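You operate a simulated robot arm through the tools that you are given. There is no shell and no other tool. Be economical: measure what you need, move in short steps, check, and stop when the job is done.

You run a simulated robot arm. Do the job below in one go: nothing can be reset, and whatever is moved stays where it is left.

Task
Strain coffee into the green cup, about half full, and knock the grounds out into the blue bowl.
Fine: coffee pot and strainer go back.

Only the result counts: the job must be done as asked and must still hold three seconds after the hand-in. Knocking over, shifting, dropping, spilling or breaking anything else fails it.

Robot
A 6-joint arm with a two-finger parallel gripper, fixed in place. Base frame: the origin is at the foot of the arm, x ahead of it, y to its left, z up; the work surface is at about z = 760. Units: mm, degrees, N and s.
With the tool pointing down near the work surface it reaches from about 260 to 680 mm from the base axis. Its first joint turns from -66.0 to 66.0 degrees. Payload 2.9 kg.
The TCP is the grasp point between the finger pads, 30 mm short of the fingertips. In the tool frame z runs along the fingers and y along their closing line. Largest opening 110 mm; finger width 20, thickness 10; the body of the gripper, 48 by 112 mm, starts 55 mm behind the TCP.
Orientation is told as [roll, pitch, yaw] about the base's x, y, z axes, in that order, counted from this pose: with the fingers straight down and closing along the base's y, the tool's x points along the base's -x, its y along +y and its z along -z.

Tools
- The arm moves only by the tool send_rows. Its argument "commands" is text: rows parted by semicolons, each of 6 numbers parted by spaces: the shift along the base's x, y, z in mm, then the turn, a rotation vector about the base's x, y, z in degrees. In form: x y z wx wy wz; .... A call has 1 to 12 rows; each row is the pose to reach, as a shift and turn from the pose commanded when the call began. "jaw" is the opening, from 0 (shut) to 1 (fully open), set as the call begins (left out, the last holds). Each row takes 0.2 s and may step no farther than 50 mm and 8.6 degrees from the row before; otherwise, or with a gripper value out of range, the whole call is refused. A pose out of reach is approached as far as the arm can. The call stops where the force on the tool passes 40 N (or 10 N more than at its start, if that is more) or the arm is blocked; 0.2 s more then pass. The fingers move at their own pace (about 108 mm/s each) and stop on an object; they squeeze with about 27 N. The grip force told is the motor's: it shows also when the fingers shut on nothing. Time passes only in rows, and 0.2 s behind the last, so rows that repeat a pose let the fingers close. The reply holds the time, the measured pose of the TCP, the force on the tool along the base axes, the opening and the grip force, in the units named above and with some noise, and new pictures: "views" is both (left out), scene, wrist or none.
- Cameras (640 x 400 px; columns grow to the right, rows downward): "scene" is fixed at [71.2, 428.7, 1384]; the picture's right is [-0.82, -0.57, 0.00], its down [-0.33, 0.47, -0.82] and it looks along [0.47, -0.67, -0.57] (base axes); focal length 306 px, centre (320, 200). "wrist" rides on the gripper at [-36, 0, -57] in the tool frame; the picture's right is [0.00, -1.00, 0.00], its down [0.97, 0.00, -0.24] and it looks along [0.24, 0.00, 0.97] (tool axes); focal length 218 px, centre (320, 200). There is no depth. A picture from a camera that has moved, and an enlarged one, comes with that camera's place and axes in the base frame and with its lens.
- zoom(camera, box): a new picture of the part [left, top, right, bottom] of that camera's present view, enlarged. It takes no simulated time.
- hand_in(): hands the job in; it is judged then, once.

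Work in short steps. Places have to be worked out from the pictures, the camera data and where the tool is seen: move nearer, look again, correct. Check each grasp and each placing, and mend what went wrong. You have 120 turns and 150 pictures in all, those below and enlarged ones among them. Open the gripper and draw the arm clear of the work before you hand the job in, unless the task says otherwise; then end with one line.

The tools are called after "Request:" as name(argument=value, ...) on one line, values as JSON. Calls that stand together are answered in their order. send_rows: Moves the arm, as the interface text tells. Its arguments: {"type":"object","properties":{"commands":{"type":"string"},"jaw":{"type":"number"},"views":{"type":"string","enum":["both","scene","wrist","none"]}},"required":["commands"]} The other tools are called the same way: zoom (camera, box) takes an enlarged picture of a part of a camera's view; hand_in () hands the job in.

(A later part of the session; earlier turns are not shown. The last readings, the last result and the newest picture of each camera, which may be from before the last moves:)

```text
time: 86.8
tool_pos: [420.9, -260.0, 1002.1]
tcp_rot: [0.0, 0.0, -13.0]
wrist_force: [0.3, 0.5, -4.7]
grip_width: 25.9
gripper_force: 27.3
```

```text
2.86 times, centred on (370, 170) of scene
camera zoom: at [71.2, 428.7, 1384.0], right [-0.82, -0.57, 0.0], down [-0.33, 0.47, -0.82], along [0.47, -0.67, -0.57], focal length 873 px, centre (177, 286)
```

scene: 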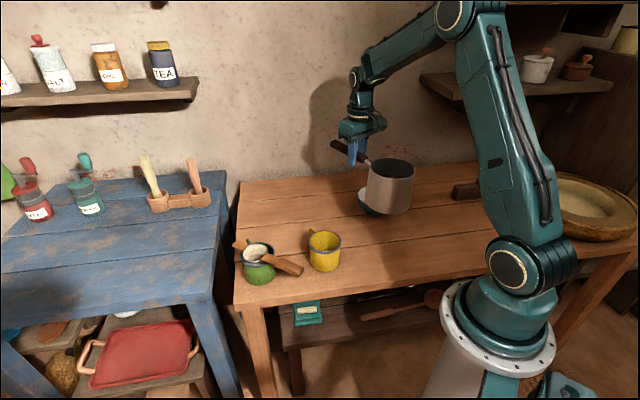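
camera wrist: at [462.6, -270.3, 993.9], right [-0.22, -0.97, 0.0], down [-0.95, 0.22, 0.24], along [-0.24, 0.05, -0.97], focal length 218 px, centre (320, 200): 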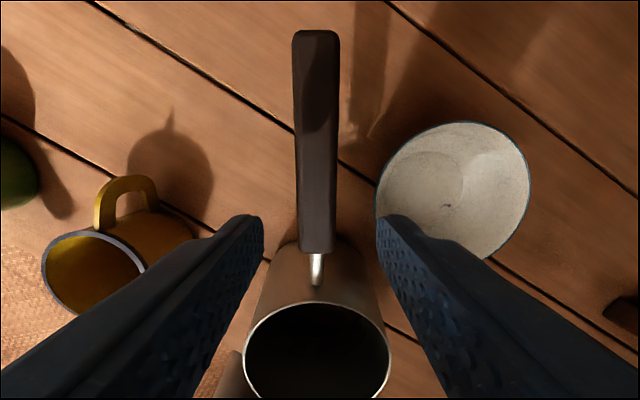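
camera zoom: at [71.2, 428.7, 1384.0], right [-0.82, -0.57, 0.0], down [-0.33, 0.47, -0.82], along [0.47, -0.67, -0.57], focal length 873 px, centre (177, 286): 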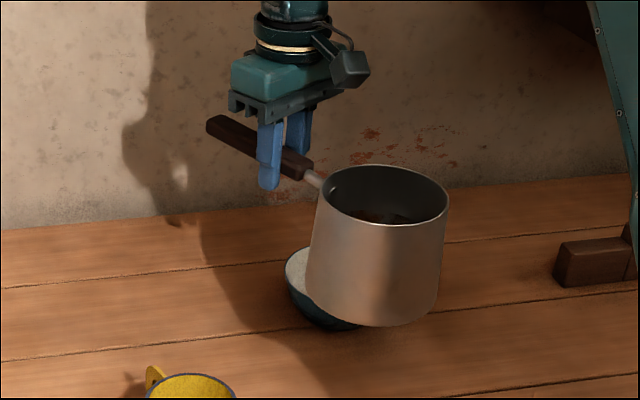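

Held at 4.7 N, near level. I'll carry it back with yaw 85° to the staging pose, then out to the tilted stand-off used before.

Request:
send_rows(commands="6 25 8 0 0 8.2; 12 52 16 0 0 16.4; 18 80 24 0 0 24.6; 25 108 32 0 0 32.8; 32 136 40 0 0 41; 39 164 48 0 0 49.2; 46 192 56 0 0 57.4; 53 220 62 0 0 65.6; 60 248 64 0 0 73.8; 67 276 64 0 0 82; 74 304 64 0 0 90.2; 81 332 64 0 0 98", views="none")

Request:
send_rows(commands="4 35 8 0 0 0; 8 70 16 8.1 -0.7 0; 12 105 25 16.2 -1.4 0; 18 140 32 24.3 -2.1 0; 25 165 36 32.4 -2.83 0; 27 170 36 40 -3.5 0; 27 165 36 45 -3.9 0; 27 165 36 45 -3.9 0", views="none")

Request:
zoom(camera="scene", box=[170, 130, 310, 290])

```text
time: 89.4
tool_pos: [503.0, 72.3, 1061.6]
tcp_rot: [-0.1, 0.1, 85.1]
wrist_force: [0.5, -0.7, -4.7]
grip_width: 25.8
gripper_force: 27.1
```

```text
time: 91.2
tool_pos: [531.1, 238.2, 1100.7]
tcp_rot: [0.0, -45.0, 85.0]
wrist_force: [-0.4, -0.6, -5.5]
grip_width: 26.4
gripper_force: 27.3
```

```text
2.50 times, centred on (240, 210) of scene
camera zoom: at [71.3, 428.8, 1384.0], right [-0.82, -0.57, 0.0], down [-0.33, 0.47, -0.82], along [0.47, -0.67, -0.57], focal length 764 px, centre (520, 175)
```

zoom: 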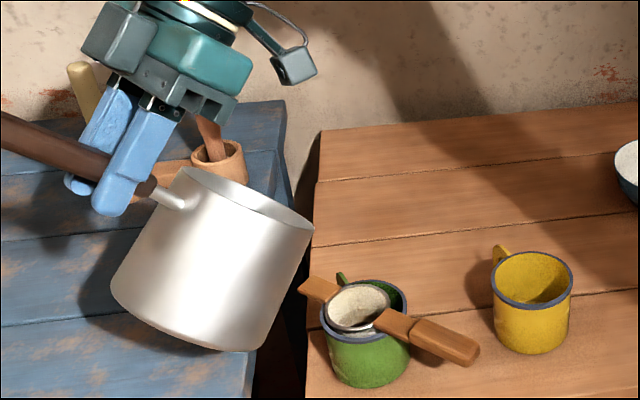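

I'll bring the pot in to the pouring pose at about 57° command tilt, with the lip ≈ (521,82,900).

Request:
send_rows(commands="0 -13 -12 2.4 -0.2 0; -1 -26 -24 4.8 -0.42 0; -1 -39 -36 7.2 -0.63 0; -1 -52 -48 9.6 -0.84 0; -1 -65 -58 12 -1.05 0; -1 -65 -58 12 -1.05 0; -1 -65 -58 12 -1.05 0", views="none")

Request:
zoom(camera="scene", box=[225, 205, 285, 265])

```text
time: 92.8
tool_pos: [529.6, 173.8, 1043.1]
tcp_rot: [0.1, -57.1, 85.0]
wrist_force: [0.0, -0.4, -5.5]
grip_width: 26.1
gripper_force: 26.9
```

```text
6.67 times, centred on (255, 235) of scene
camera zoom: at [71.3, 428.8, 1384.0], right [-0.82, -0.57, 0.0], down [-0.33, 0.47, -0.82], along [0.47, -0.67, -0.57], focal length 2037 px, centre (753, -33)
```

zoom: 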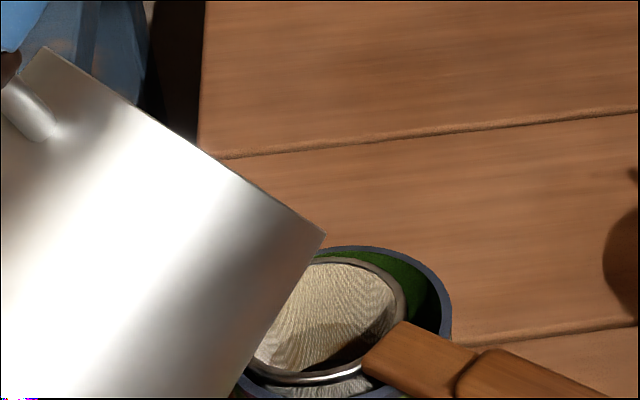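

The rim slope matches the same calibration as before (real tilt ≈ command −1°), so flow should resume past 62.5°. I'll go to 65° with the lip kept in place.

Request:
send_rows(commands="0 -1.5 0.5 2.5 -0.22 0; 0 -3 1 5 -0.44 0; 0 -6 3 6.5 -0.57 0; 0 -10 5 8 -0.7 0; 0 -10 5 8 -0.7 0; 0 -10 5 8 -0.7 0; 0 -10 5 8 -0.7 0", views="none")

Request:
zoom(camera="scene", box=[225, 205, 285, 265])

```text
time: 94.4
tool_pos: [529.1, 165.0, 1048.2]
tcp_rot: [0.0, -65.2, 84.9]
wrist_force: [0.2, 0.5, -5.4]
grip_width: 26.0
gripper_force: 27.0
```

```text
6.67 times, centred on (255, 235) of scene
camera zoom: at [71.2, 428.8, 1384.0], right [-0.82, -0.57, 0.0], down [-0.33, 0.47, -0.82], along [0.47, -0.67, -0.57], focal length 2037 px, centre (753, -33)
```

zoom: 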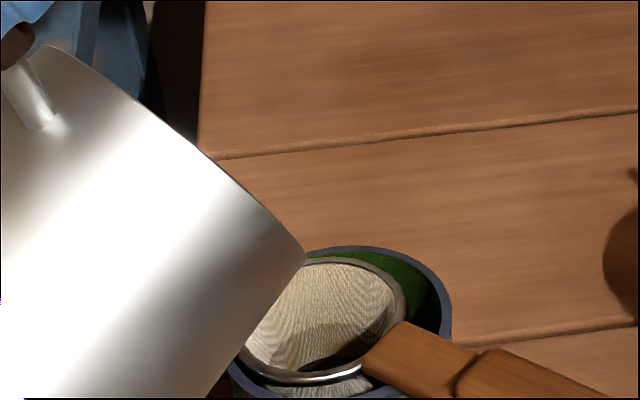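

Request:
send_rows(commands="0 -3.5 1.5 1.5 -0.13 0; 0 -7 3 3 -0.26 0; 0 -7 3 3 -0.26 0; 0 -7 3 3 -0.26 0; 0 -7 3 3 -0.26 0", views="none")

Request:
zoom(camera="scene", box=[240, 235, 276, 267])

Request:
send_rows(commands="0 0 0 0 0 0", views="none")

Request:
send_rows(commands="0 0 0 0 0 0", views="none")

```text
time: 95.6
tool_pos: [528.6, 156.2, 1050.8]
tcp_rot: [0.0, -68.1, 84.9]
wrist_force: [-0.7, 0.1, -3.2]
grip_width: 26.0
gripper_force: 27.4
```

```text
12.50 times, centred on (258, 251) of scene
camera zoom: at [71.2, 428.8, 1384.0], right [-0.82, -0.57, 0.0], down [-0.33, 0.47, -0.82], along [0.47, -0.67, -0.57], focal length 3819 px, centre (1095, -438)
```

zoom: 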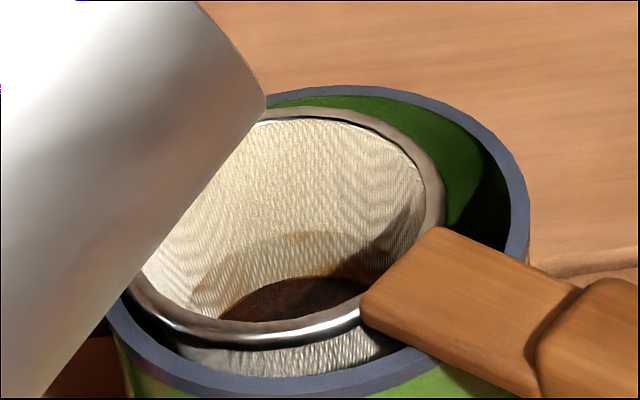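

```text
time: 96.0
tool_pos: [527.6, 155.3, 1050.3]
tcp_rot: [-0.1, -68.1, 85.0]
wrist_force: [-0.4, -0.1, -4.5]
grip_width: 25.9
gripper_force: 26.6
```

```text
time: 96.4
tool_pos: [529.1, 155.0, 1049.2]
tcp_rot: [0.0, -68.1, 85.0]
wrist_force: [-0.2, -0.2, -4.4]
grip_width: 25.9
gripper_force: 27.1
```

The surface in the mesh has risen by about 5 mm. About 4 mm more is wanted, so I'll tilt a further 3°.

Request:
send_rows(commands="0 -2 1 1 -0.09 0; 0 -4 1.5 2 -0.17 0; 0 -6 2 3 -0.26 0; 0 -6 2 3 -0.26 0; 0 -6 2 3 -0.26 0; 0 -6 2 3 -0.26 0; 0 -6 2 3 -0.26 0", views="none")

Request:
zoom(camera="scene", box=[240, 235, 276, 267])

```text
time: 98.0
tool_pos: [529.9, 151.9, 1052.0]
tcp_rot: [0.0, -71.1, 85.0]
wrist_force: [-0.4, 0.5, -3.9]
grip_width: 25.5
gripper_force: 27.2
```

```text
12.50 times, centred on (258, 251) of scene
camera zoom: at [71.2, 428.8, 1384.0], right [-0.82, -0.57, 0.0], down [-0.33, 0.47, -0.82], along [0.47, -0.67, -0.57], focal length 3819 px, centre (1095, -438)
```

zoom: 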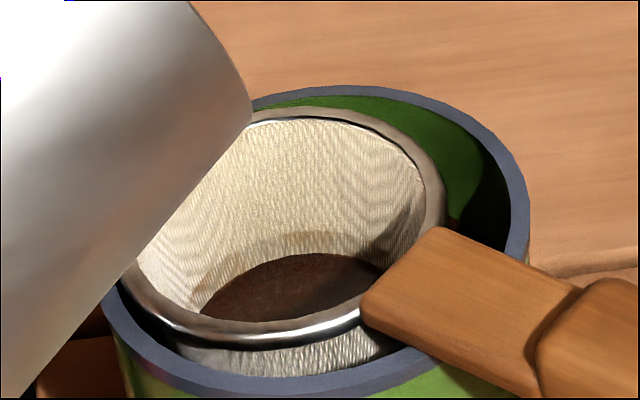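

The level with the strainer in is now ≈807 (it was ≈797 with the strainer in and 790 without). That implies about 800 once the strainer is out, which is half. I'll tilt back and retreat with the pot.

Request:
send_rows(commands="0 8 4 -8 0.7 0; 0 20 8 -16 1.4 0; 0 35 13 -24 2.1 0; 0 50 20 -32 2.8 0; 0 65 30 -40 3.5 0; 0 85 45 -40 3.5 0; 0 100 55 -45 3.9 0; 0 100 55 -45 3.9 0", views="none")

Request:
send_rows(commands="-2 -20 0 -6.5 0.57 0; -5 -50 0 -13 1.1 0; -10 -80 0 -19.5 1.7 0; -15 -110 -10 -26 2.27 0; -20 -145 -20 -26 2.27 0; -25 -180 -30 -26 2.27 0; -30 -215 -40 -26 2.27 0", views="scene")

Request:
zoom(camera="scene", box=[225, 220, 305, 280])

```text
time: 99.8
tool_pos: [529.9, 250.3, 1110.2]
tcp_rot: [0.0, -25.8, 85.0]
wrist_force: [-0.3, 0.3, -4.0]
grip_width: 26.1
gripper_force: 27.2
```

```text
time: 101.4
tool_pos: [498.6, 34.1, 1067.6]
tcp_rot: [0.0, 0.1, 85.2]
wrist_force: [0.2, 0.4, -4.4]
grip_width: 26.0
gripper_force: 27.3
```

scene: 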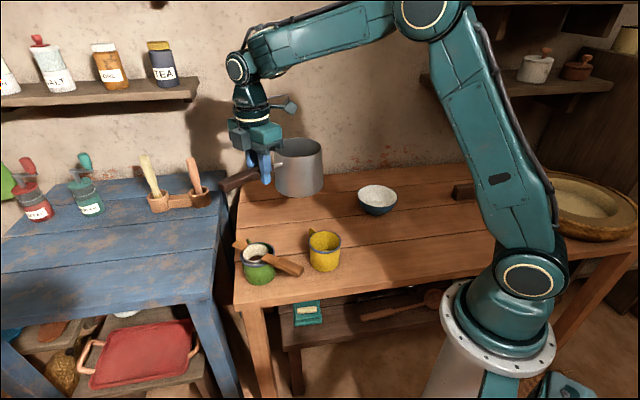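

```text
6.67 times, centred on (265, 250) of scene
camera zoom: at [71.2, 428.7, 1384.0], right [-0.82, -0.57, 0.0], down [-0.33, 0.47, -0.82], along [0.47, -0.67, -0.57], focal length 2037 px, centre (687, -133)
```

zoom: 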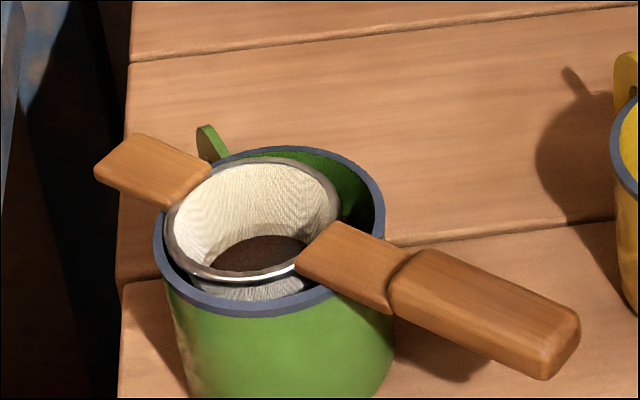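

No spill. Carrying the pot back to its place, then lowering it.

Request:
send_rows(commands="-6 -24 0 0 0 -8.2; -12 -48 0 0 0 -16.4; -18 -73 0 0 0 -24.6; -24 -98 0 0 0 -32.8; -30 -123 0 0 0 -41; -36 -148 0 0 0 -49.2; -42 -172 -5 0 0 -57.4; -48 -197 -10 0 0 -65.6; -54 -222 -15 0 0 -73.8; -61 -247 -20 0 0 -82; -68 -271 -25 0 0 -90.2; -76 -294 -30 0 0 -98", views="none")

Request:
send_rows(commands="0 0 -40 0 0 0; 0 0 -80 0 0 0; 0 0 -115 0 0 0; 0 0 -145 0 0 0; 0 0 -165 0 0 0; 0 0 -165 0 0 0", views="none")

Request:
zoom(camera="scene", box=[320, 150, 420, 260])

```text
time: 104.0
tool_pos: [425.5, -260.3, 1038.3]
tcp_rot: [0.0, 0.1, -13.0]
wrist_force: [-0.1, 0.8, -3.5]
grip_width: 25.6
gripper_force: 26.8
```

```text
time: 105.4
tool_pos: [424.6, -258.4, 873.7]
tcp_rot: [0.0, 0.1, -13.0]
wrist_force: [0.5, 0.4, -3.8]
grip_width: 25.4
gripper_force: 27.2
```

```text
3.64 times, centred on (370, 205) of scene
camera zoom: at [71.2, 428.7, 1384.0], right [-0.82, -0.57, 0.0], down [-0.33, 0.47, -0.82], along [0.47, -0.67, -0.57], focal length 1111 px, centre (138, 182)
```

zoom: 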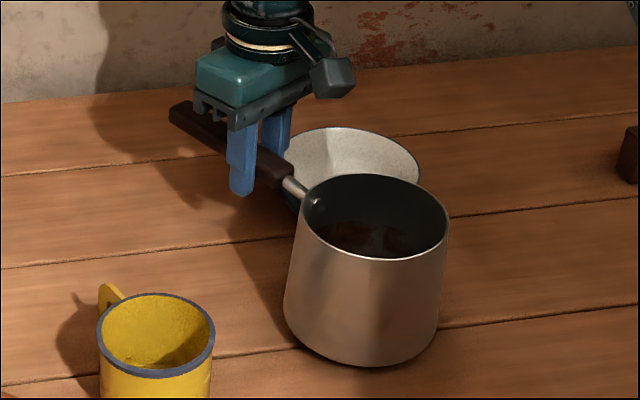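

Near the table now; I'll lower the last 14 mm, relieve, release and rise.

Request:
send_rows(commands="0 0 -5 0 0 0; 0 0 -9 0 0 0; 0 0 -11 0 0 0; 0 0 -13 0 0 0; 0 0 -13 0 0 0", views="none")

Request:
zoom(camera="scene", box=[320, 150, 420, 260])

```text
time: 106.6
tool_pos: [422.9, -257.5, 861.4]
tcp_rot: [0.0, 0.1, -12.9]
wrist_force: [0.6, 0.8, -3.9]
grip_width: 25.7
gripper_force: 27.2
```

```text
3.64 times, centred on (370, 205) of scene
camera zoom: at [71.2, 428.7, 1384.0], right [-0.82, -0.57, 0.0], down [-0.33, 0.47, -0.82], along [0.47, -0.67, -0.57], focal length 1111 px, centre (138, 182)
```

zoom: 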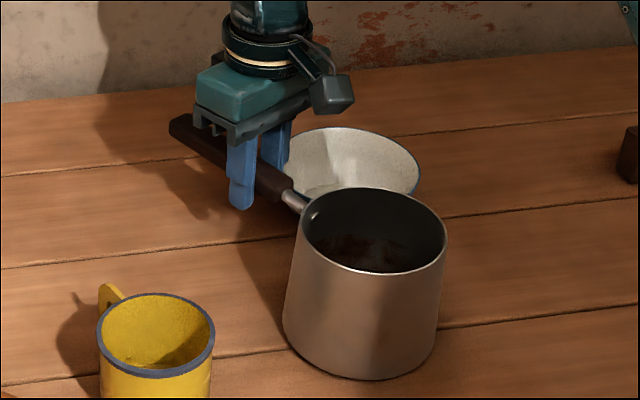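

Request:
send_rows(commands="0 0 -1 0 0 0; 0 0 -2 0 0 0; 0 0 -2.5 0 0 0; 0 0 -2.5 0 0 0", views="none")

Request:
send_rows(commands="0 0 0 0 0 0; 0 0 0 0 0 0; 0 0 0 0 0 0; 0 0 30 0 0 0; 0 0 70 0 0 0; 0 0 115 0 0 0; 0 0 115 0 0 0", jaw=0.45, views="scene")

Request:
zoom(camera="scene", box=[320, 150, 420, 260])

```text
time: 107.6
tool_pos: [424.2, -257.8, 860.0]
tcp_rot: [-0.2, 0.1, -12.9]
wrist_force: [2.8, 1.8, 12.9]
grip_width: 26.2
gripper_force: 27.0
```

```text
time: 109.2
tool_pos: [422.9, -255.6, 974.7]
tcp_rot: [-0.1, 0.1, -13.0]
wrist_force: [0.4, 0.5, 0.0]
grip_width: 49.2
gripper_force: 0.0
```

scene: 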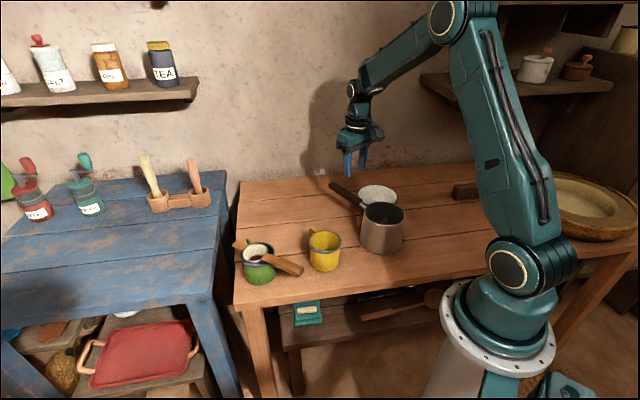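

```text
3.64 times, centred on (370, 205) of scene
camera zoom: at [71.2, 428.8, 1384.0], right [-0.82, -0.57, 0.0], down [-0.33, 0.47, -0.82], along [0.47, -0.67, -0.57], focal length 1111 px, centre (138, 182)
```

zoom: 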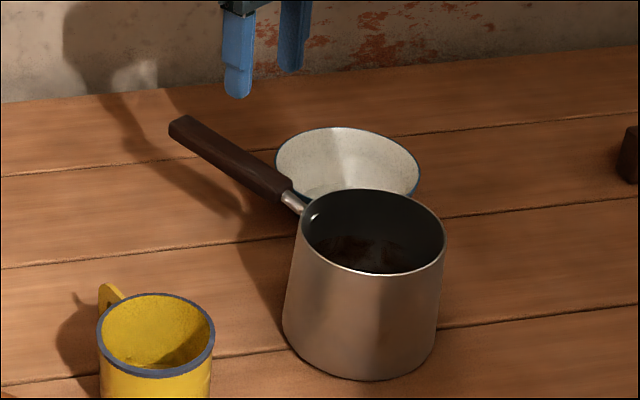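

The pot stands back in place. Now to the strainer: hover, tilt 50°, descend as before.

Request:
send_rows(commands="2 40 0 0 0 4; 4 80 0 0 0 8; 6 120 0 0 0 12; 8 160 0 0 0 16; 10 200 0 0 0 18; 12 240 0 0 0 18; 14 280 0 0 0 18; 15 320 0 0 0 18; 15 320 0 0 0 18", views="none")

Request:
send_rows(commands="0 0 -5 0.73 -8.3 0; 0 0 -15 1.45 -16.6 0; 0 0 -30 2.2 -25 0; 0 0 -45 2.9 -33.3 0; 0 0 -60 3.65 -41.5 0; 0 0 -75 4.36 -49.8 0; 0 0 -95 4.36 -49.8 0; 0 0 -95 4.36 -49.8 0", views="wrist")

```text
time: 111.2
tool_pos: [437.8, 62.7, 974.5]
tcp_rot: [0.0, 0.1, 5.1]
wrist_force: [-0.3, -0.6, 0.1]
grip_width: 49.8
gripper_force: 0.1
```

```text
time: 113.0
tool_pos: [438.4, 61.2, 879.1]
tcp_rot: [0.0, -49.8, 5.1]
wrist_force: [-0.2, 0.1, 0.6]
grip_width: 49.5
gripper_force: 0.1
camera wrist: at [419.7, 60.4, 943.1], right [0.09, -1.0, 0.0], down [-0.81, -0.07, -0.59], along [0.59, 0.05, -0.81], focal length 218 px, centre (320, 200)
```

wrist: 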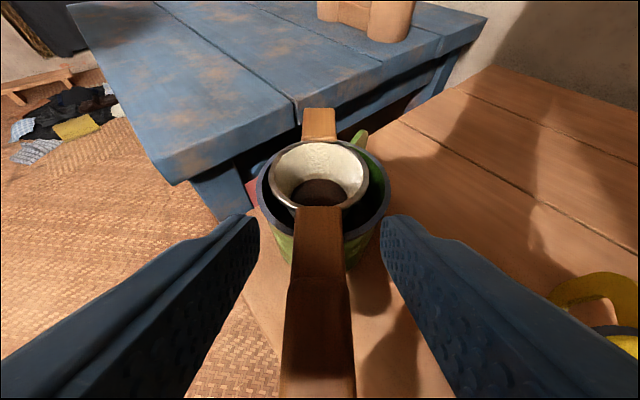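

Same alignment as before. I'll descend, close, and lift.

Request:
send_rows(commands="-3 0 -12 0 0 0; -6 0 -24 0 0 0; -8 0 -34 0 0 0; -9 0 -43 0 0 0; -9 0 -43 0 0 0", views="none")

Request:
send_rows(commands="0 0 0 0 0 0; 0 0 0 0 0 0; 0 0 0 0 0 0", jaw=0, views="none")

Request:
send_rows(commands="0 0 10 0 0 0; 0 0 25 0 0 0; 2 0 45 0 0 0; 4 0 65 0 0 0; 6 0 85 0 0 0; 6 0 85 0 0 0; 6 0 85 0 0 0; 6 0 85 0 0 0", views="none")

Request:
zoom(camera="scene", box=[228, 206, 292, 286])

```text
time: 114.2
tool_pos: [430.2, 61.7, 835.4]
tcp_rot: [-0.1, -49.9, 5.1]
wrist_force: [0.6, -0.4, -0.2]
grip_width: 49.3
gripper_force: 0.0
```

```text
time: 115.0
tool_pos: [430.3, 60.5, 835.5]
tcp_rot: [-0.1, -49.9, 5.1]
wrist_force: [-0.2, 1.1, -0.2]
grip_width: 25.7
gripper_force: 26.9
```

```text
time: 116.8
tool_pos: [435.9, 63.3, 922.6]
tcp_rot: [-0.1, -49.8, 5.2]
wrist_force: [0.3, -0.2, -2.5]
grip_width: 25.8
gripper_force: 26.9
```

```text
5.00 times, centred on (260, 246) of scene
camera zoom: at [71.2, 428.7, 1384.0], right [-0.82, -0.57, 0.0], down [-0.33, 0.47, -0.82], along [0.47, -0.67, -0.57], focal length 1528 px, centre (620, -30)
```

zoom: 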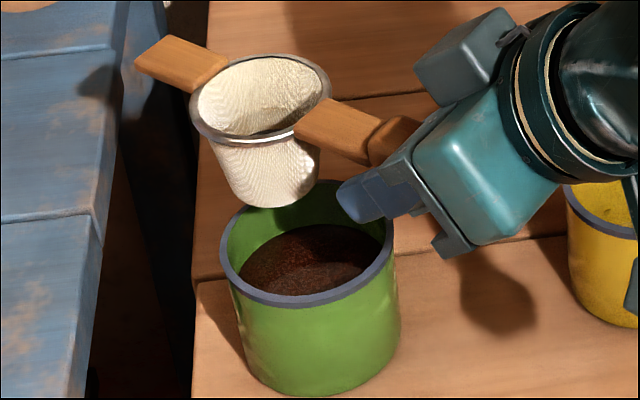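

Let me check the coffee level more precisely.

Request:
zoom(camera="scene", box=[236, 236, 282, 286])

```text
8.00 times, centred on (259, 261) of scene
camera zoom: at [71.2, 428.7, 1384.0], right [-0.82, -0.57, 0.0], down [-0.33, 0.47, -0.82], along [0.47, -0.67, -0.57], focal length 2444 px, centre (808, -288)
```

zoom: 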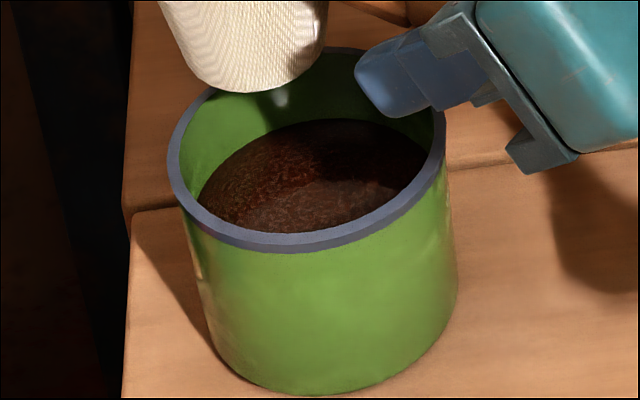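

The cup is now slightly over half (about 50–58 %), which is fine. I'll carry the strainer along an arc at a safe height to the blue bowl (rim centre ≈ (400,-371,818)), handle pointing to the base.

Request:
send_rows(commands="0 0 30 0 0 0; 8 -30 45 0 0 -4; 9 -69 45 0 0 -9; 7 -108 45 0 0 -14; 1 -146 45 0 0 -19; -8 -184 45 0 0 -24; -21 -220 45 0 0 -29; -36 -257 45 0 0 -34; -52 -292 45 0 0 -39; -76 -332 45 0 0 -44; -98 -370 45 0 0 -48; -98 -370 45 0 0 -48", views="both")

Request:
zoom(camera="scene", box=[300, 100, 460, 240])

```text
time: 119.4
tool_pos: [339.0, -309.7, 965.1]
tcp_rot: [0.0, -49.9, -42.9]
wrist_force: [-0.9, -0.6, -1.2]
grip_width: 25.7
gripper_force: 27.1
camera wrist: at [325.7, -294.3, 1029.4], right [-0.68, -0.73, 0.0], down [-0.59, 0.55, -0.59], along [0.43, -0.4, -0.81], focal length 218 px, centre (320, 200)
```

scene: 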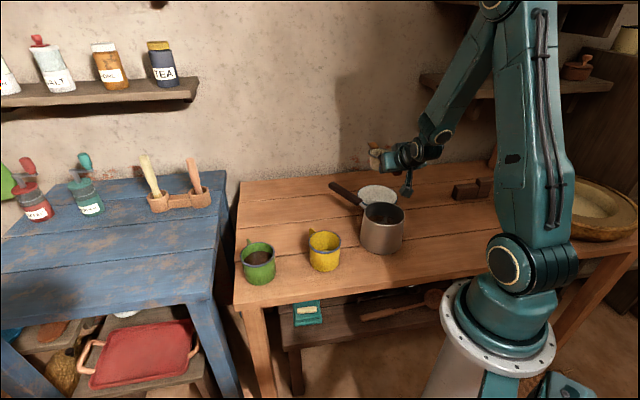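
wrist: 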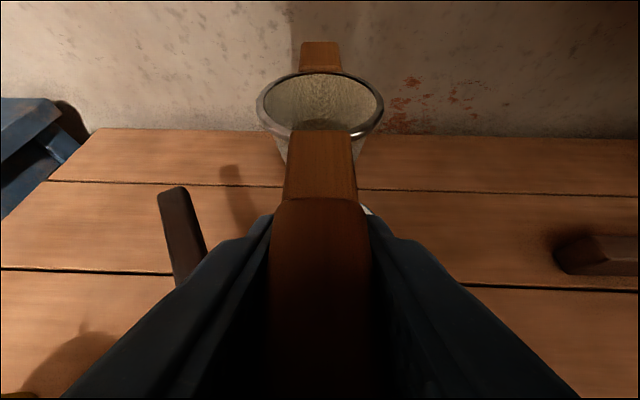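

```text
2.86 times, centred on (380, 170) of scene
camera zoom: at [71.2, 428.7, 1384.0], right [-0.82, -0.57, 0.0], down [-0.33, 0.47, -0.82], along [0.47, -0.67, -0.57], focal length 873 px, centre (149, 286)
```

zoom: 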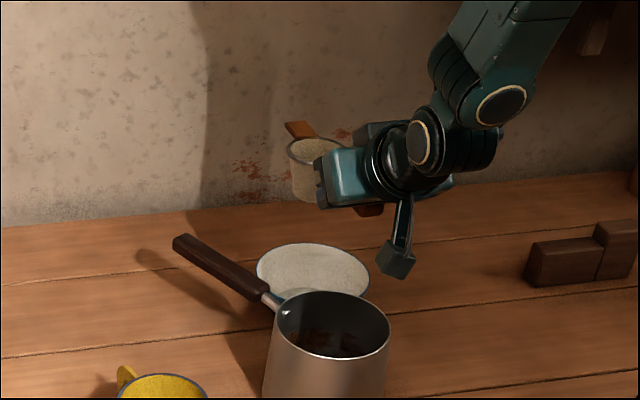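

The strainer is over the bowl. I'll pitch it 40° nose-down first (tool near vertical), so the later flip about the handle ends with the tool horizontal.

Request:
send_rows(commands="2 -3 0 5.4 5.9 0; 5 -6 0 10.9 11.7 0; 7 -9 0 16.3 17.6 0; 9 -12 0 21.7 23.5 0; 11 -15 0 27.2 29.4 0; 11 -15 0 27.2 29.4 0", views="none")

Request:
send_rows(commands="0 0 0 -4.7 4.35 5.4; 0 0 0 -9.4 8.7 10.8; 0 0 0 -14.1 13.1 16.2; 0 0 0 -18.8 17.4 21.6; 0 0 0 -23.5 21.8 27; 0 0 0 -28.2 26.1 32.3; 0 0 0 -32.9 30.5 37.7; 0 0 0 -37.6 34.8 43.1; 0 0 0 -42.3 39.2 48.5; 0 0 0 -47 43.5 53.9; 0 0 0 -47 43.5 53.9", views="scene")

Request:
zoom(camera="scene", box=[300, 100, 460, 240])

```text
time: 120.8
tool_pos: [348.6, -324.4, 964.7]
tcp_rot: [-0.2, -9.7, -43.0]
wrist_force: [0.2, -0.1, -0.9]
grip_width: 25.7
gripper_force: 27.5
```

```text
time: 123.2
tool_pos: [348.0, -321.7, 965.4]
tcp_rot: [-54.6, 20.5, 11.6]
wrist_force: [0.0, 0.0, -0.9]
grip_width: 25.7
gripper_force: 27.2
```

scene: 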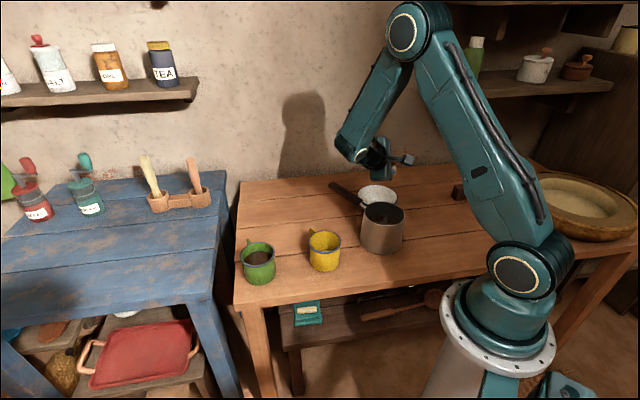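

```text
2.86 times, centred on (380, 170) of scene
camera zoom: at [71.2, 428.7, 1384.0], right [-0.82, -0.57, 0.0], down [-0.33, 0.47, -0.82], along [0.47, -0.67, -0.57], focal length 873 px, centre (149, 286)
```

zoom: 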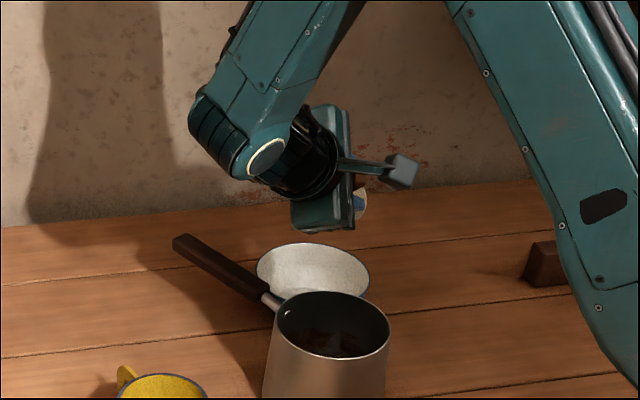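

The flip is going as planned (85° done, all in reach). I'll continue the remaining ~94° about the handle axis.

Request:
send_rows(commands="0 0 0 -4.7 4.35 5.4; 0 0 0 -9.4 8.7 10.8; 0 0 0 -14.1 13.1 16.2; 0 0 0 -18.8 17.4 21.6; 0 0 0 -23.5 21.8 27; 0 0 0 -28.2 26.1 32.3; 0 0 0 -32.9 30.5 37.7; 0 0 0 -37.6 34.8 43.1; 0 0 0 -42.3 39.2 48.5; 0 0 0 -47 43.5 53.9; 0 0 0 -51.7 47.9 59.3; 0 0 0 -51.7 47.9 59.3", views="both")

Request:
zoom(camera="scene", box=[300, 100, 460, 240])

```text
time: 125.8
tool_pos: [397.0, -374.5, 1007.9]
tcp_rot: [-84.2, 86.8, 50.6]
wrist_force: [-0.8, -0.4, -1.2]
grip_width: 25.8
gripper_force: 27.1
out of reach, approached as far as the arm can: row 7, 8, 9, 10, 11, 12
camera wrist: at [358.6, -331.6, 972.4], right [0.71, 0.7, 0.06], down [-0.2, 0.13, 0.97], along [0.68, -0.7, 0.23], focal length 218 px, centre (320, 200)
```

scene: 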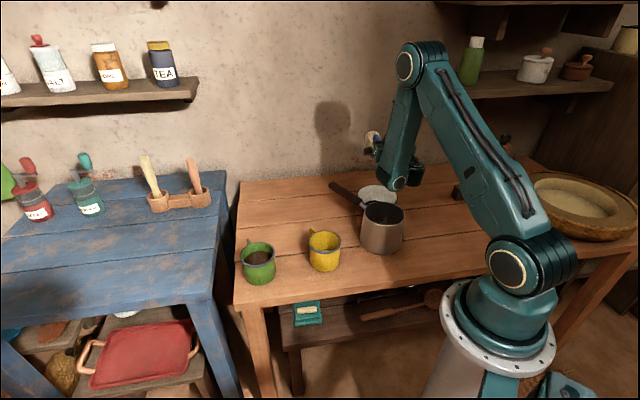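
wrist: 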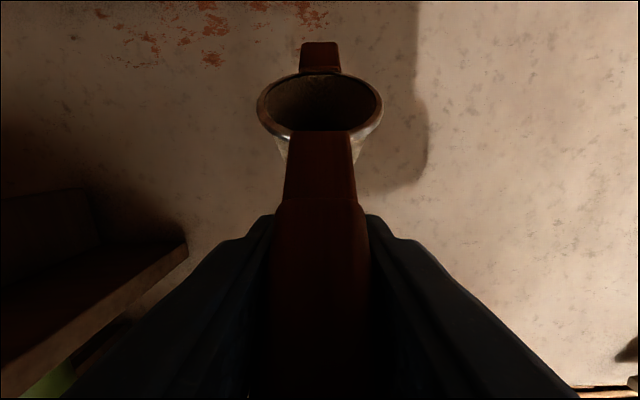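

```text
2.86 times, centred on (380, 170) of scene
camera zoom: at [71.2, 428.7, 1384.0], right [-0.82, -0.57, 0.0], down [-0.33, 0.47, -0.82], along [0.47, -0.67, -0.57], focal length 873 px, centre (149, 286)
```

zoom: 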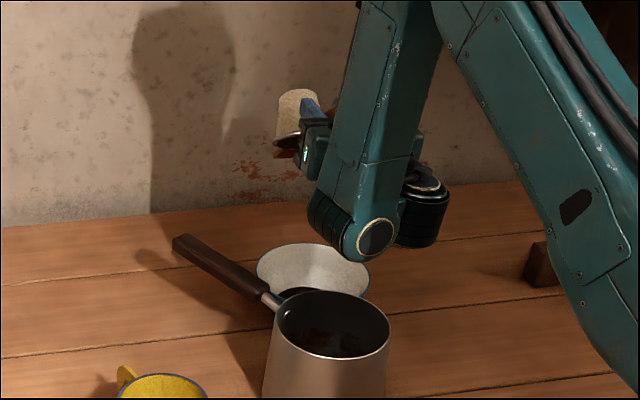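

The final rows were out of reach and the TCP drifted about 50 mm outward. Let me see whether grounds have fallen and where.

Request:
zoom(camera="scene", box=[345, 175, 415, 215])

Request:
zoom(camera="scene", box=[340, 115, 400, 165])

```text
9.14 times, centred on (380, 195) of scene
camera zoom: at [71.2, 428.7, 1384.0], right [-0.82, -0.57, 0.0], down [-0.33, 0.47, -0.82], along [0.47, -0.67, -0.57], focal length 2794 px, centre (-229, 246)
```

zoom: 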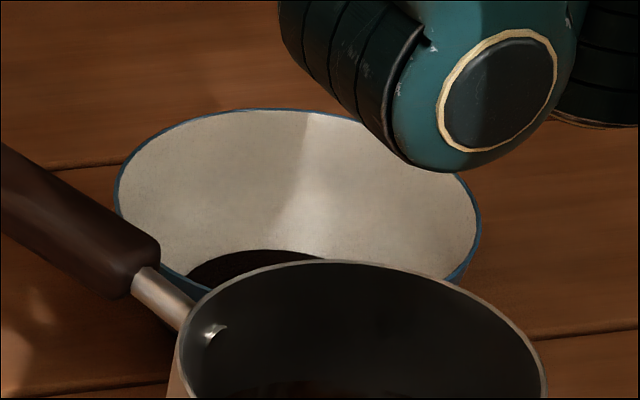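

```text
8.00 times, centred on (370, 140) of scene
camera zoom: at [71.2, 428.7, 1384.0], right [-0.82, -0.57, 0.0], down [-0.33, 0.47, -0.82], along [0.47, -0.67, -0.57], focal length 2444 px, centre (-80, 680)
```

zoom: 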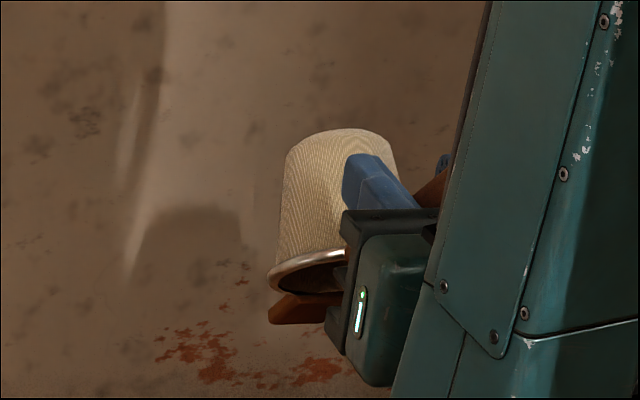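

A dark pile of grounds now lies in the blue bowl and the table around it is clean. I'll check whether the inverted mesh is empty.

Request:
zoom(camera="wrist", box=[245, 60, 395, 150])

Request:
zoom(camera="scene", box=[330, 155, 450, 230])

```text
4.27 times, centred on (320, 105) of wrist
camera zoom: at [358.6, -331.6, 972.4], right [0.71, 0.7, 0.06], down [-0.2, 0.13, 0.97], along [0.68, -0.7, 0.23], focal length 931 px, centre (320, 605)
```

zoom: 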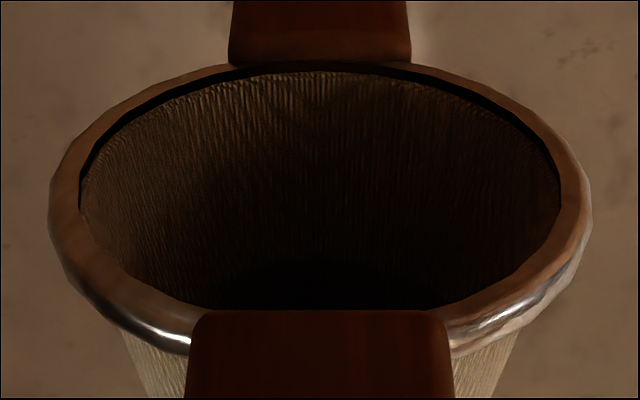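

```text
5.33 times, centred on (390, 192) of scene
camera zoom: at [71.2, 428.7, 1384.0], right [-0.82, -0.57, 0.0], down [-0.33, 0.47, -0.82], along [0.47, -0.67, -0.57], focal length 1630 px, centre (-53, 240)
```

zoom: 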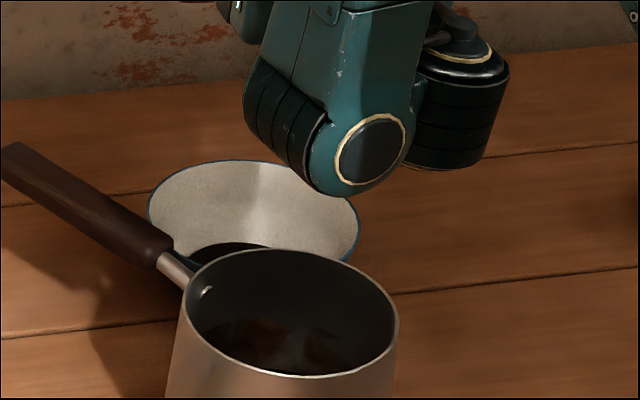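

The mesh walls look bare. To be thorough I'll rotate back to ~136° (in reach over the bowl), move over the bowl centre and shake a few times to knock out any remainder.

Request:
send_rows(commands="-10 10 -8 4.7 -4.35 -5.4; -20 21 -17 9.4 -8.7 -10.8; -30 31 -26 14.1 -13.1 -16.2; -40 42 -35 18.8 -17.4 -21.6; -49 52 -43 23.5 -21.8 -27; -49 52 -63 23.5 -21.8 -27; -49 52 -43 23.5 -21.8 -27; -49 52 -68 23.5 -21.8 -27; -49 52 -43 23.5 -21.8 -27; -49 52 -68 23.5 -21.8 -27; -49 52 -43 23.5 -21.8 -27; -49 52 -43 23.5 -21.8 -27", views="scene")

Request:
zoom(camera="scene", box=[320, 120, 440, 220])

```text
time: 128.4
tool_pos: [348.2, -322.0, 967.0]
tcp_rot: [-74.2, 55.0, 32.5]
wrist_force: [0.8, 0.3, -1.5]
grip_width: 25.7
gripper_force: 26.8
out of reach, approached as far as the arm can: row 1, 2, 3, 4, 6, 8, 10
```

scene: 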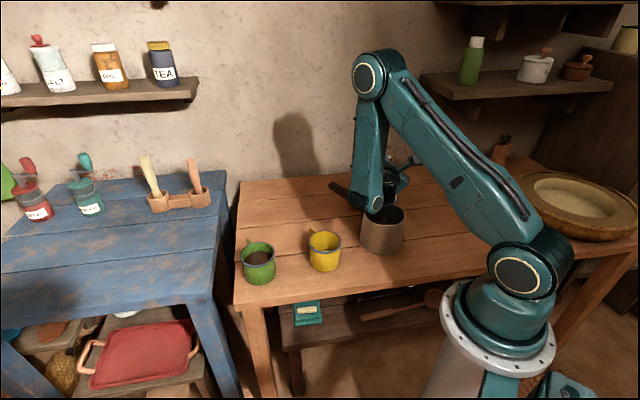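

```text
4.00 times, centred on (380, 170) of scene
camera zoom: at [71.2, 428.7, 1384.0], right [-0.82, -0.57, 0.0], down [-0.33, 0.47, -0.82], along [0.47, -0.67, -0.57], focal length 1222 px, centre (80, 320)
```

zoom: 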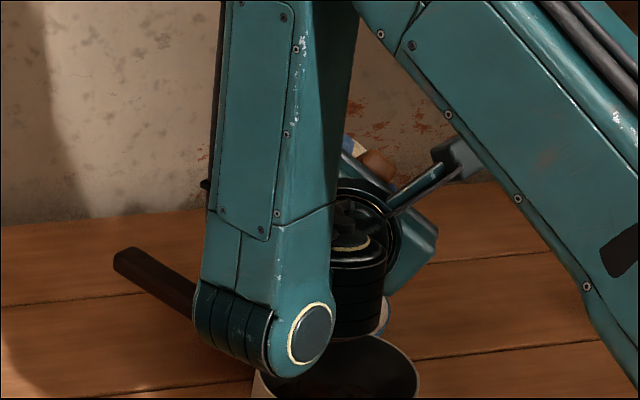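

The wrist joint is hovering close above the pot, so I'll rise first and then continue turning the strainer back upright.

Request:
send_rows(commands="0 0 20 0 0 0; 0 0 40 4.7 -4.35 -5.4; 0 0 50 9.4 -8.7 -10.8; 0 0 50 14.1 -13.1 -16.2; 0 0 50 18.8 -17.4 -21.6; 0 0 50 23.5 -21.8 -27; 0 0 50 28.2 -26.1 -32.3; 0 0 50 32.9 -30.5 -37.7; 0 0 50 37.6 -34.8 -43.1; 0 0 50 42.3 -39.2 -48.5; 0 0 50 47 -43.5 -53.9; 0 0 50 51.7 -47.9 -59.3", views="scene")

Request:
zoom(camera="scene", box=[320, 120, 440, 260])

```text
time: 131.0
tool_pos: [347.7, -319.4, 1018.8]
tcp_rot: [-30.7, -1.3, -12.3]
wrist_force: [-0.1, -0.2, -0.4]
grip_width: 26.0
gripper_force: 27.1
```

scene: 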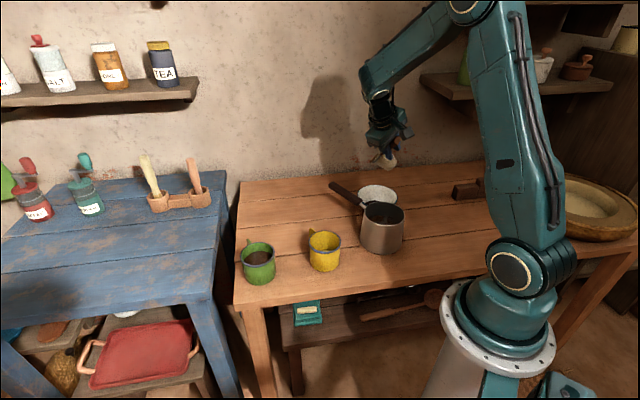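

```text
2.86 times, centred on (380, 190) of scene
camera zoom: at [71.2, 428.7, 1384.0], right [-0.82, -0.57, 0.0], down [-0.33, 0.47, -0.82], along [0.47, -0.67, -0.57], focal length 873 px, centre (149, 229)
```

zoom: 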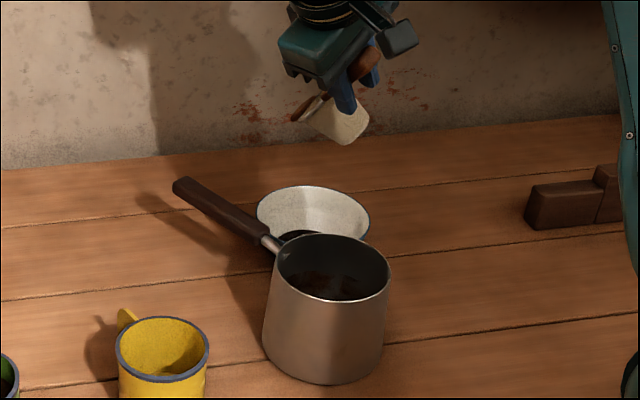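

The pot and bowl are undisturbed and the grounds lie in the bowl. I'll finish turning the strainer upright (42.5° about the handle axis), then level it.

Request:
send_rows(commands="0 0 0 4.7 -4.35 -5.4; 0 0 0 9.4 -8.7 -10.8; 0 0 0 14.1 -13.1 -16.2; 0 0 0 18.8 -17.4 -21.6; 0 0 0 23.5 -21.8 -27; 0 0 0 23.5 -21.8 -27", views="none")

Request:
send_rows(commands="0 -5 0 -5.4 -5.9 0; 0 -10 0 -10.9 -11.7 0; 0 -15 -10 -16.3 -17.6 0; 0 -20 -20 -21.7 -23.5 0; 0 -25 -30 -27.2 -29.4 0; 0 -25 -30 -27.2 -29.4 0", views="both")

Request:
zoom(camera="scene", box=[330, 110, 440, 210])

```text
time: 132.4
tool_pos: [347.3, -320.2, 1018.8]
tcp_rot: [0.0, -9.7, -43.1]
wrist_force: [0.2, 0.0, -1.0]
grip_width: 25.7
gripper_force: 26.9
```

```text
time: 133.8
tool_pos: [349.5, -345.2, 988.0]
tcp_rot: [0.0, -49.9, -43.1]
wrist_force: [0.1, -0.4, -0.5]
grip_width: 25.7
gripper_force: 26.8
camera wrist: at [334.2, -330.8, 1052.1], right [-0.68, -0.73, 0.0], down [-0.59, 0.55, -0.59], along [0.43, -0.4, -0.81], focal length 218 px, centre (320, 200)
```

scene: 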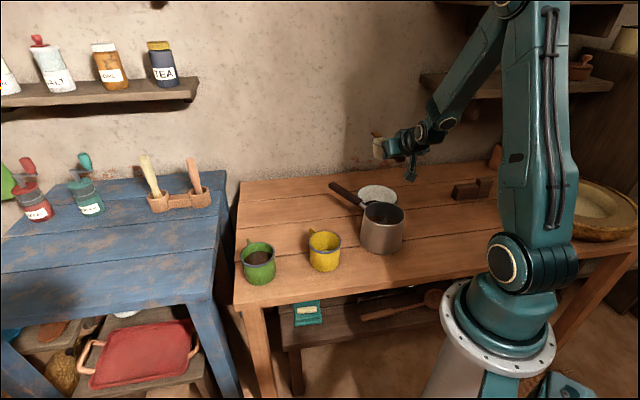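
wrist: 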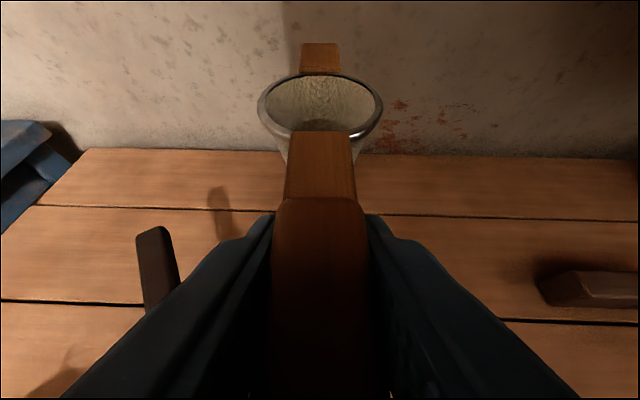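

```text
4.00 times, centred on (385, 160) of scene
camera zoom: at [71.2, 428.7, 1384.0], right [-0.82, -0.57, 0.0], down [-0.33, 0.47, -0.82], along [0.47, -0.67, -0.57], focal length 1222 px, centre (60, 360)
```

zoom: 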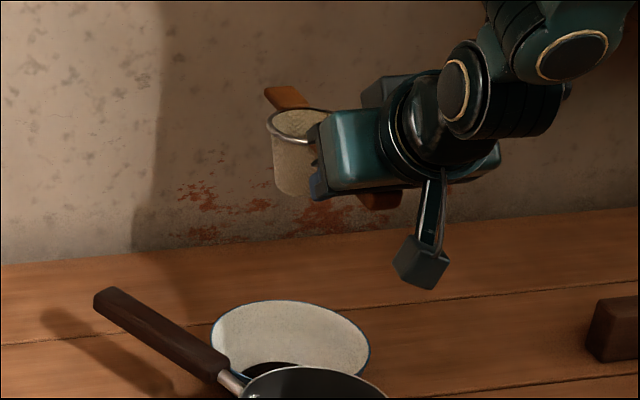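

Upright and level again. I'll set it down temporarily behind the bowl: TCP ≈ (363,-495), mesh ≈ (440,-540), a clear area. First I move above it.

Request:
send_rows(commands="3 -30 -5 0 0 3; 6 -60 -10 0 0 6; 9 -95 -20 0 0 9; 12 -125 -40 0 0 12; 14 -150 -70 0 0 13; 14 -150 -110 0 0 13; 14 -150 -110 0 0 13", views="both")

Request:
zoom(camera="scene", box=[330, 110, 440, 210])

```text
time: 135.4
tool_pos: [367.1, -491.9, 879.7]
tcp_rot: [0.0, -49.8, -30.1]
wrist_force: [0.6, 0.3, -0.8]
grip_width: 25.7
gripper_force: 26.6
out of reach, approached as far as the arm can: row 5, 6, 7
camera wrist: at [351.7, -480.1, 944.2], right [-0.5, -0.87, 0.0], down [-0.7, 0.41, -0.59], along [0.51, -0.29, -0.81], focal length 218 px, centre (320, 200)
```

scene: 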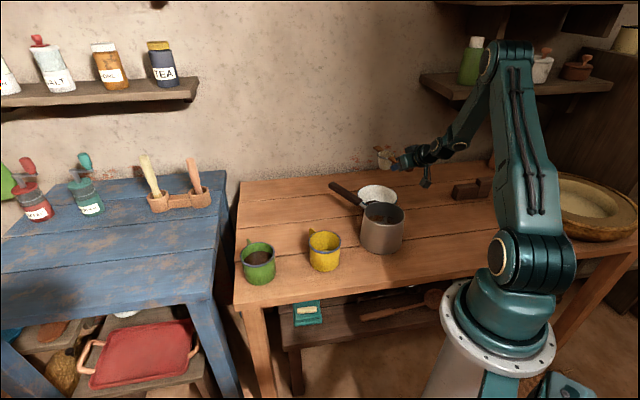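
wrist: 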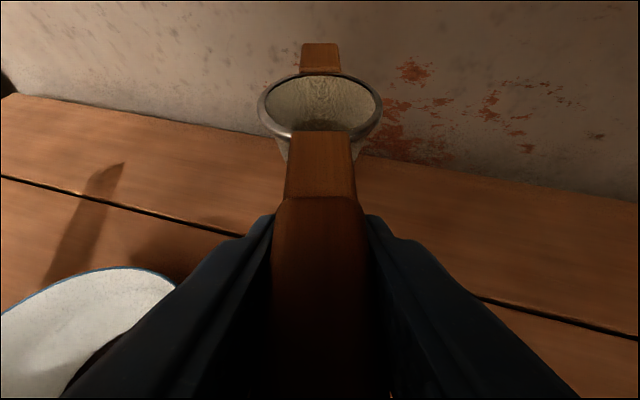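

```text
4.00 times, centred on (385, 160) of scene
camera zoom: at [71.2, 428.7, 1384.0], right [-0.82, -0.57, 0.0], down [-0.33, 0.47, -0.82], along [0.47, -0.67, -0.57], focal length 1222 px, centre (60, 360)
```

zoom: 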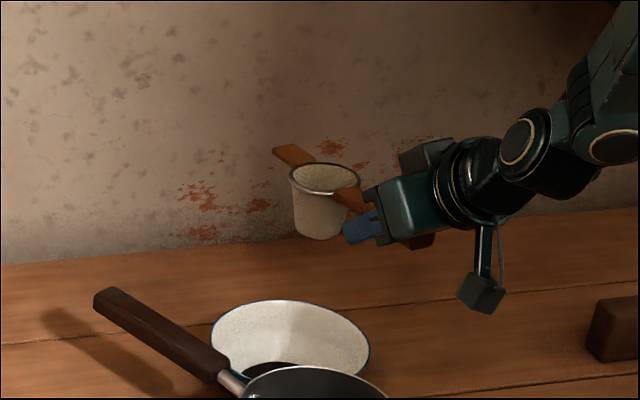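

At the joint-1 limit here; I'll ease back 10 mm and lower the strainer to the table.

Request:
send_rows(commands="5 10 -15 0 0 0; 5 10 -35 0 0 0; 5 10 -50 0 0 0; 5 10 -60 0 0 0; 5 10 -64 0 0 0; 5 10 -66 0 0 0; 5 10 -66 0 0 0", views="none")

Request:
zoom(camera="scene", box=[340, 130, 440, 210])

```text
time: 137.0
tool_pos: [372.8, -482.2, 814.3]
tcp_rot: [0.1, -50.0, -30.1]
wrist_force: [-0.1, 0.3, 1.0]
grip_width: 26.0
gripper_force: 27.2
```

```text
5.00 times, centred on (390, 170) of scene
camera zoom: at [71.1, 428.8, 1384.0], right [-0.82, -0.57, 0.0], down [-0.33, 0.47, -0.82], along [0.47, -0.67, -0.57], focal length 1528 px, centre (-30, 350)
```

zoom: 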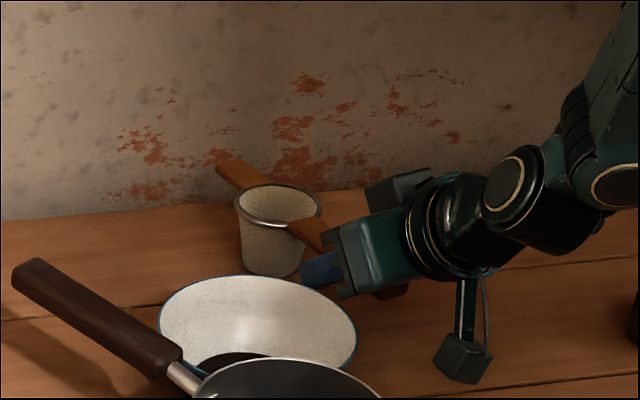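

Request:
send_rows(commands="0 0 -1 0 0 0; 0 0 -1.5 0 0 0; 0 0 -1.5 0 0 0", views="none")

```text
time: 137.8
tool_pos: [373.3, -482.5, 813.6]
tcp_rot: [0.1, -50.1, -30.0]
wrist_force: [-2.7, 3.7, 10.4]
grip_width: 25.5
gripper_force: 27.3
```

Contact with the table (10 N). Releasing and rising, then untilting to vertical for a top-down regrasp.

Request:
send_rows(commands="0 0 0.5 0 0 0; 0 0 0.5 0 0 0; 0 0 0.5 0 0 0; 0 0 20 0 0 0; 0 0 45 0 0 0; 0 0 75 0 0 0; 0 0 90 4.15 7.2 0; 0 0 100 8.3 14.4 0; 0 0 110 12.5 21.65 0; 0 0 120 16.6 28.8 0; 0 0 125 20.75 36 0; 0 0 125 25 43.2 0", jaw=0.4, views="both")

Request:
zoom(camera="scene", box=[340, 130, 440, 210])

```text
time: 140.4
tool_pos: [374.8, -480.8, 937.5]
tcp_rot: [0.1, 0.2, -30.1]
wrist_force: [0.0, -0.6, -0.2]
grip_width: 44.0
gripper_force: 0.0
camera wrist: at [407.2, -498.7, 994.8], right [-0.5, -0.87, 0.0], down [-0.84, 0.49, 0.24], along [-0.21, 0.12, -0.97], focal length 218 px, centre (320, 200)
```

scene: 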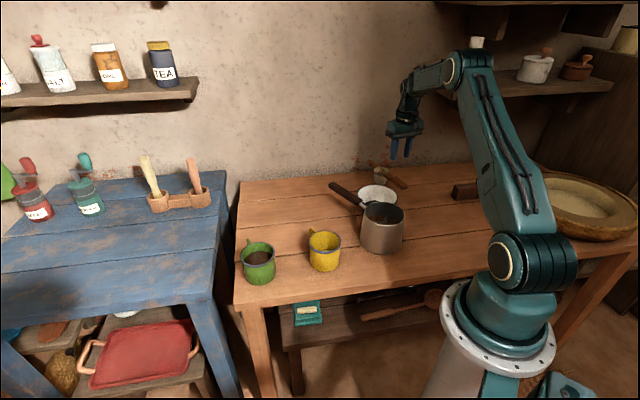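
wrist: 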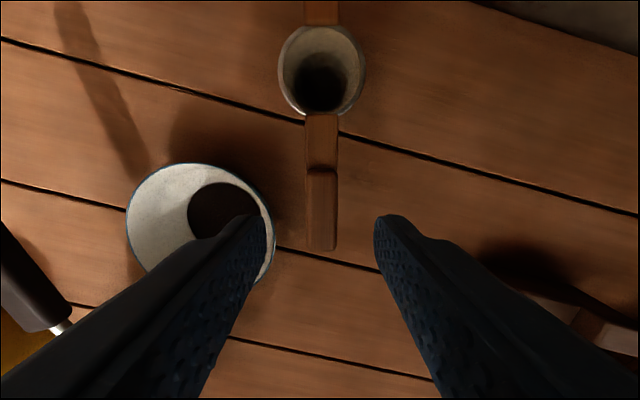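

```text
5.00 times, centred on (390, 170) of scene
camera zoom: at [71.2, 428.8, 1384.0], right [-0.82, -0.57, 0.0], down [-0.33, 0.47, -0.82], along [0.47, -0.67, -0.57], focal length 1528 px, centre (-30, 350)
```

zoom: 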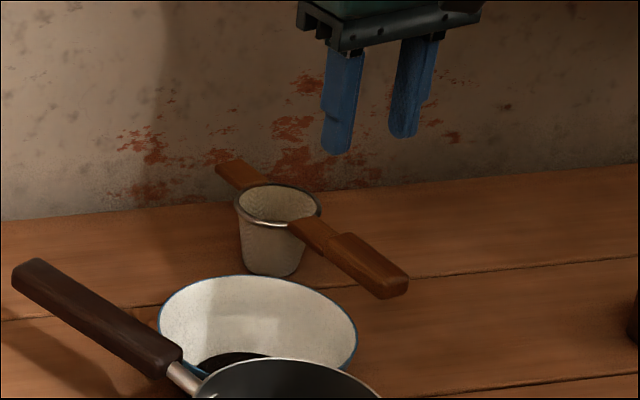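

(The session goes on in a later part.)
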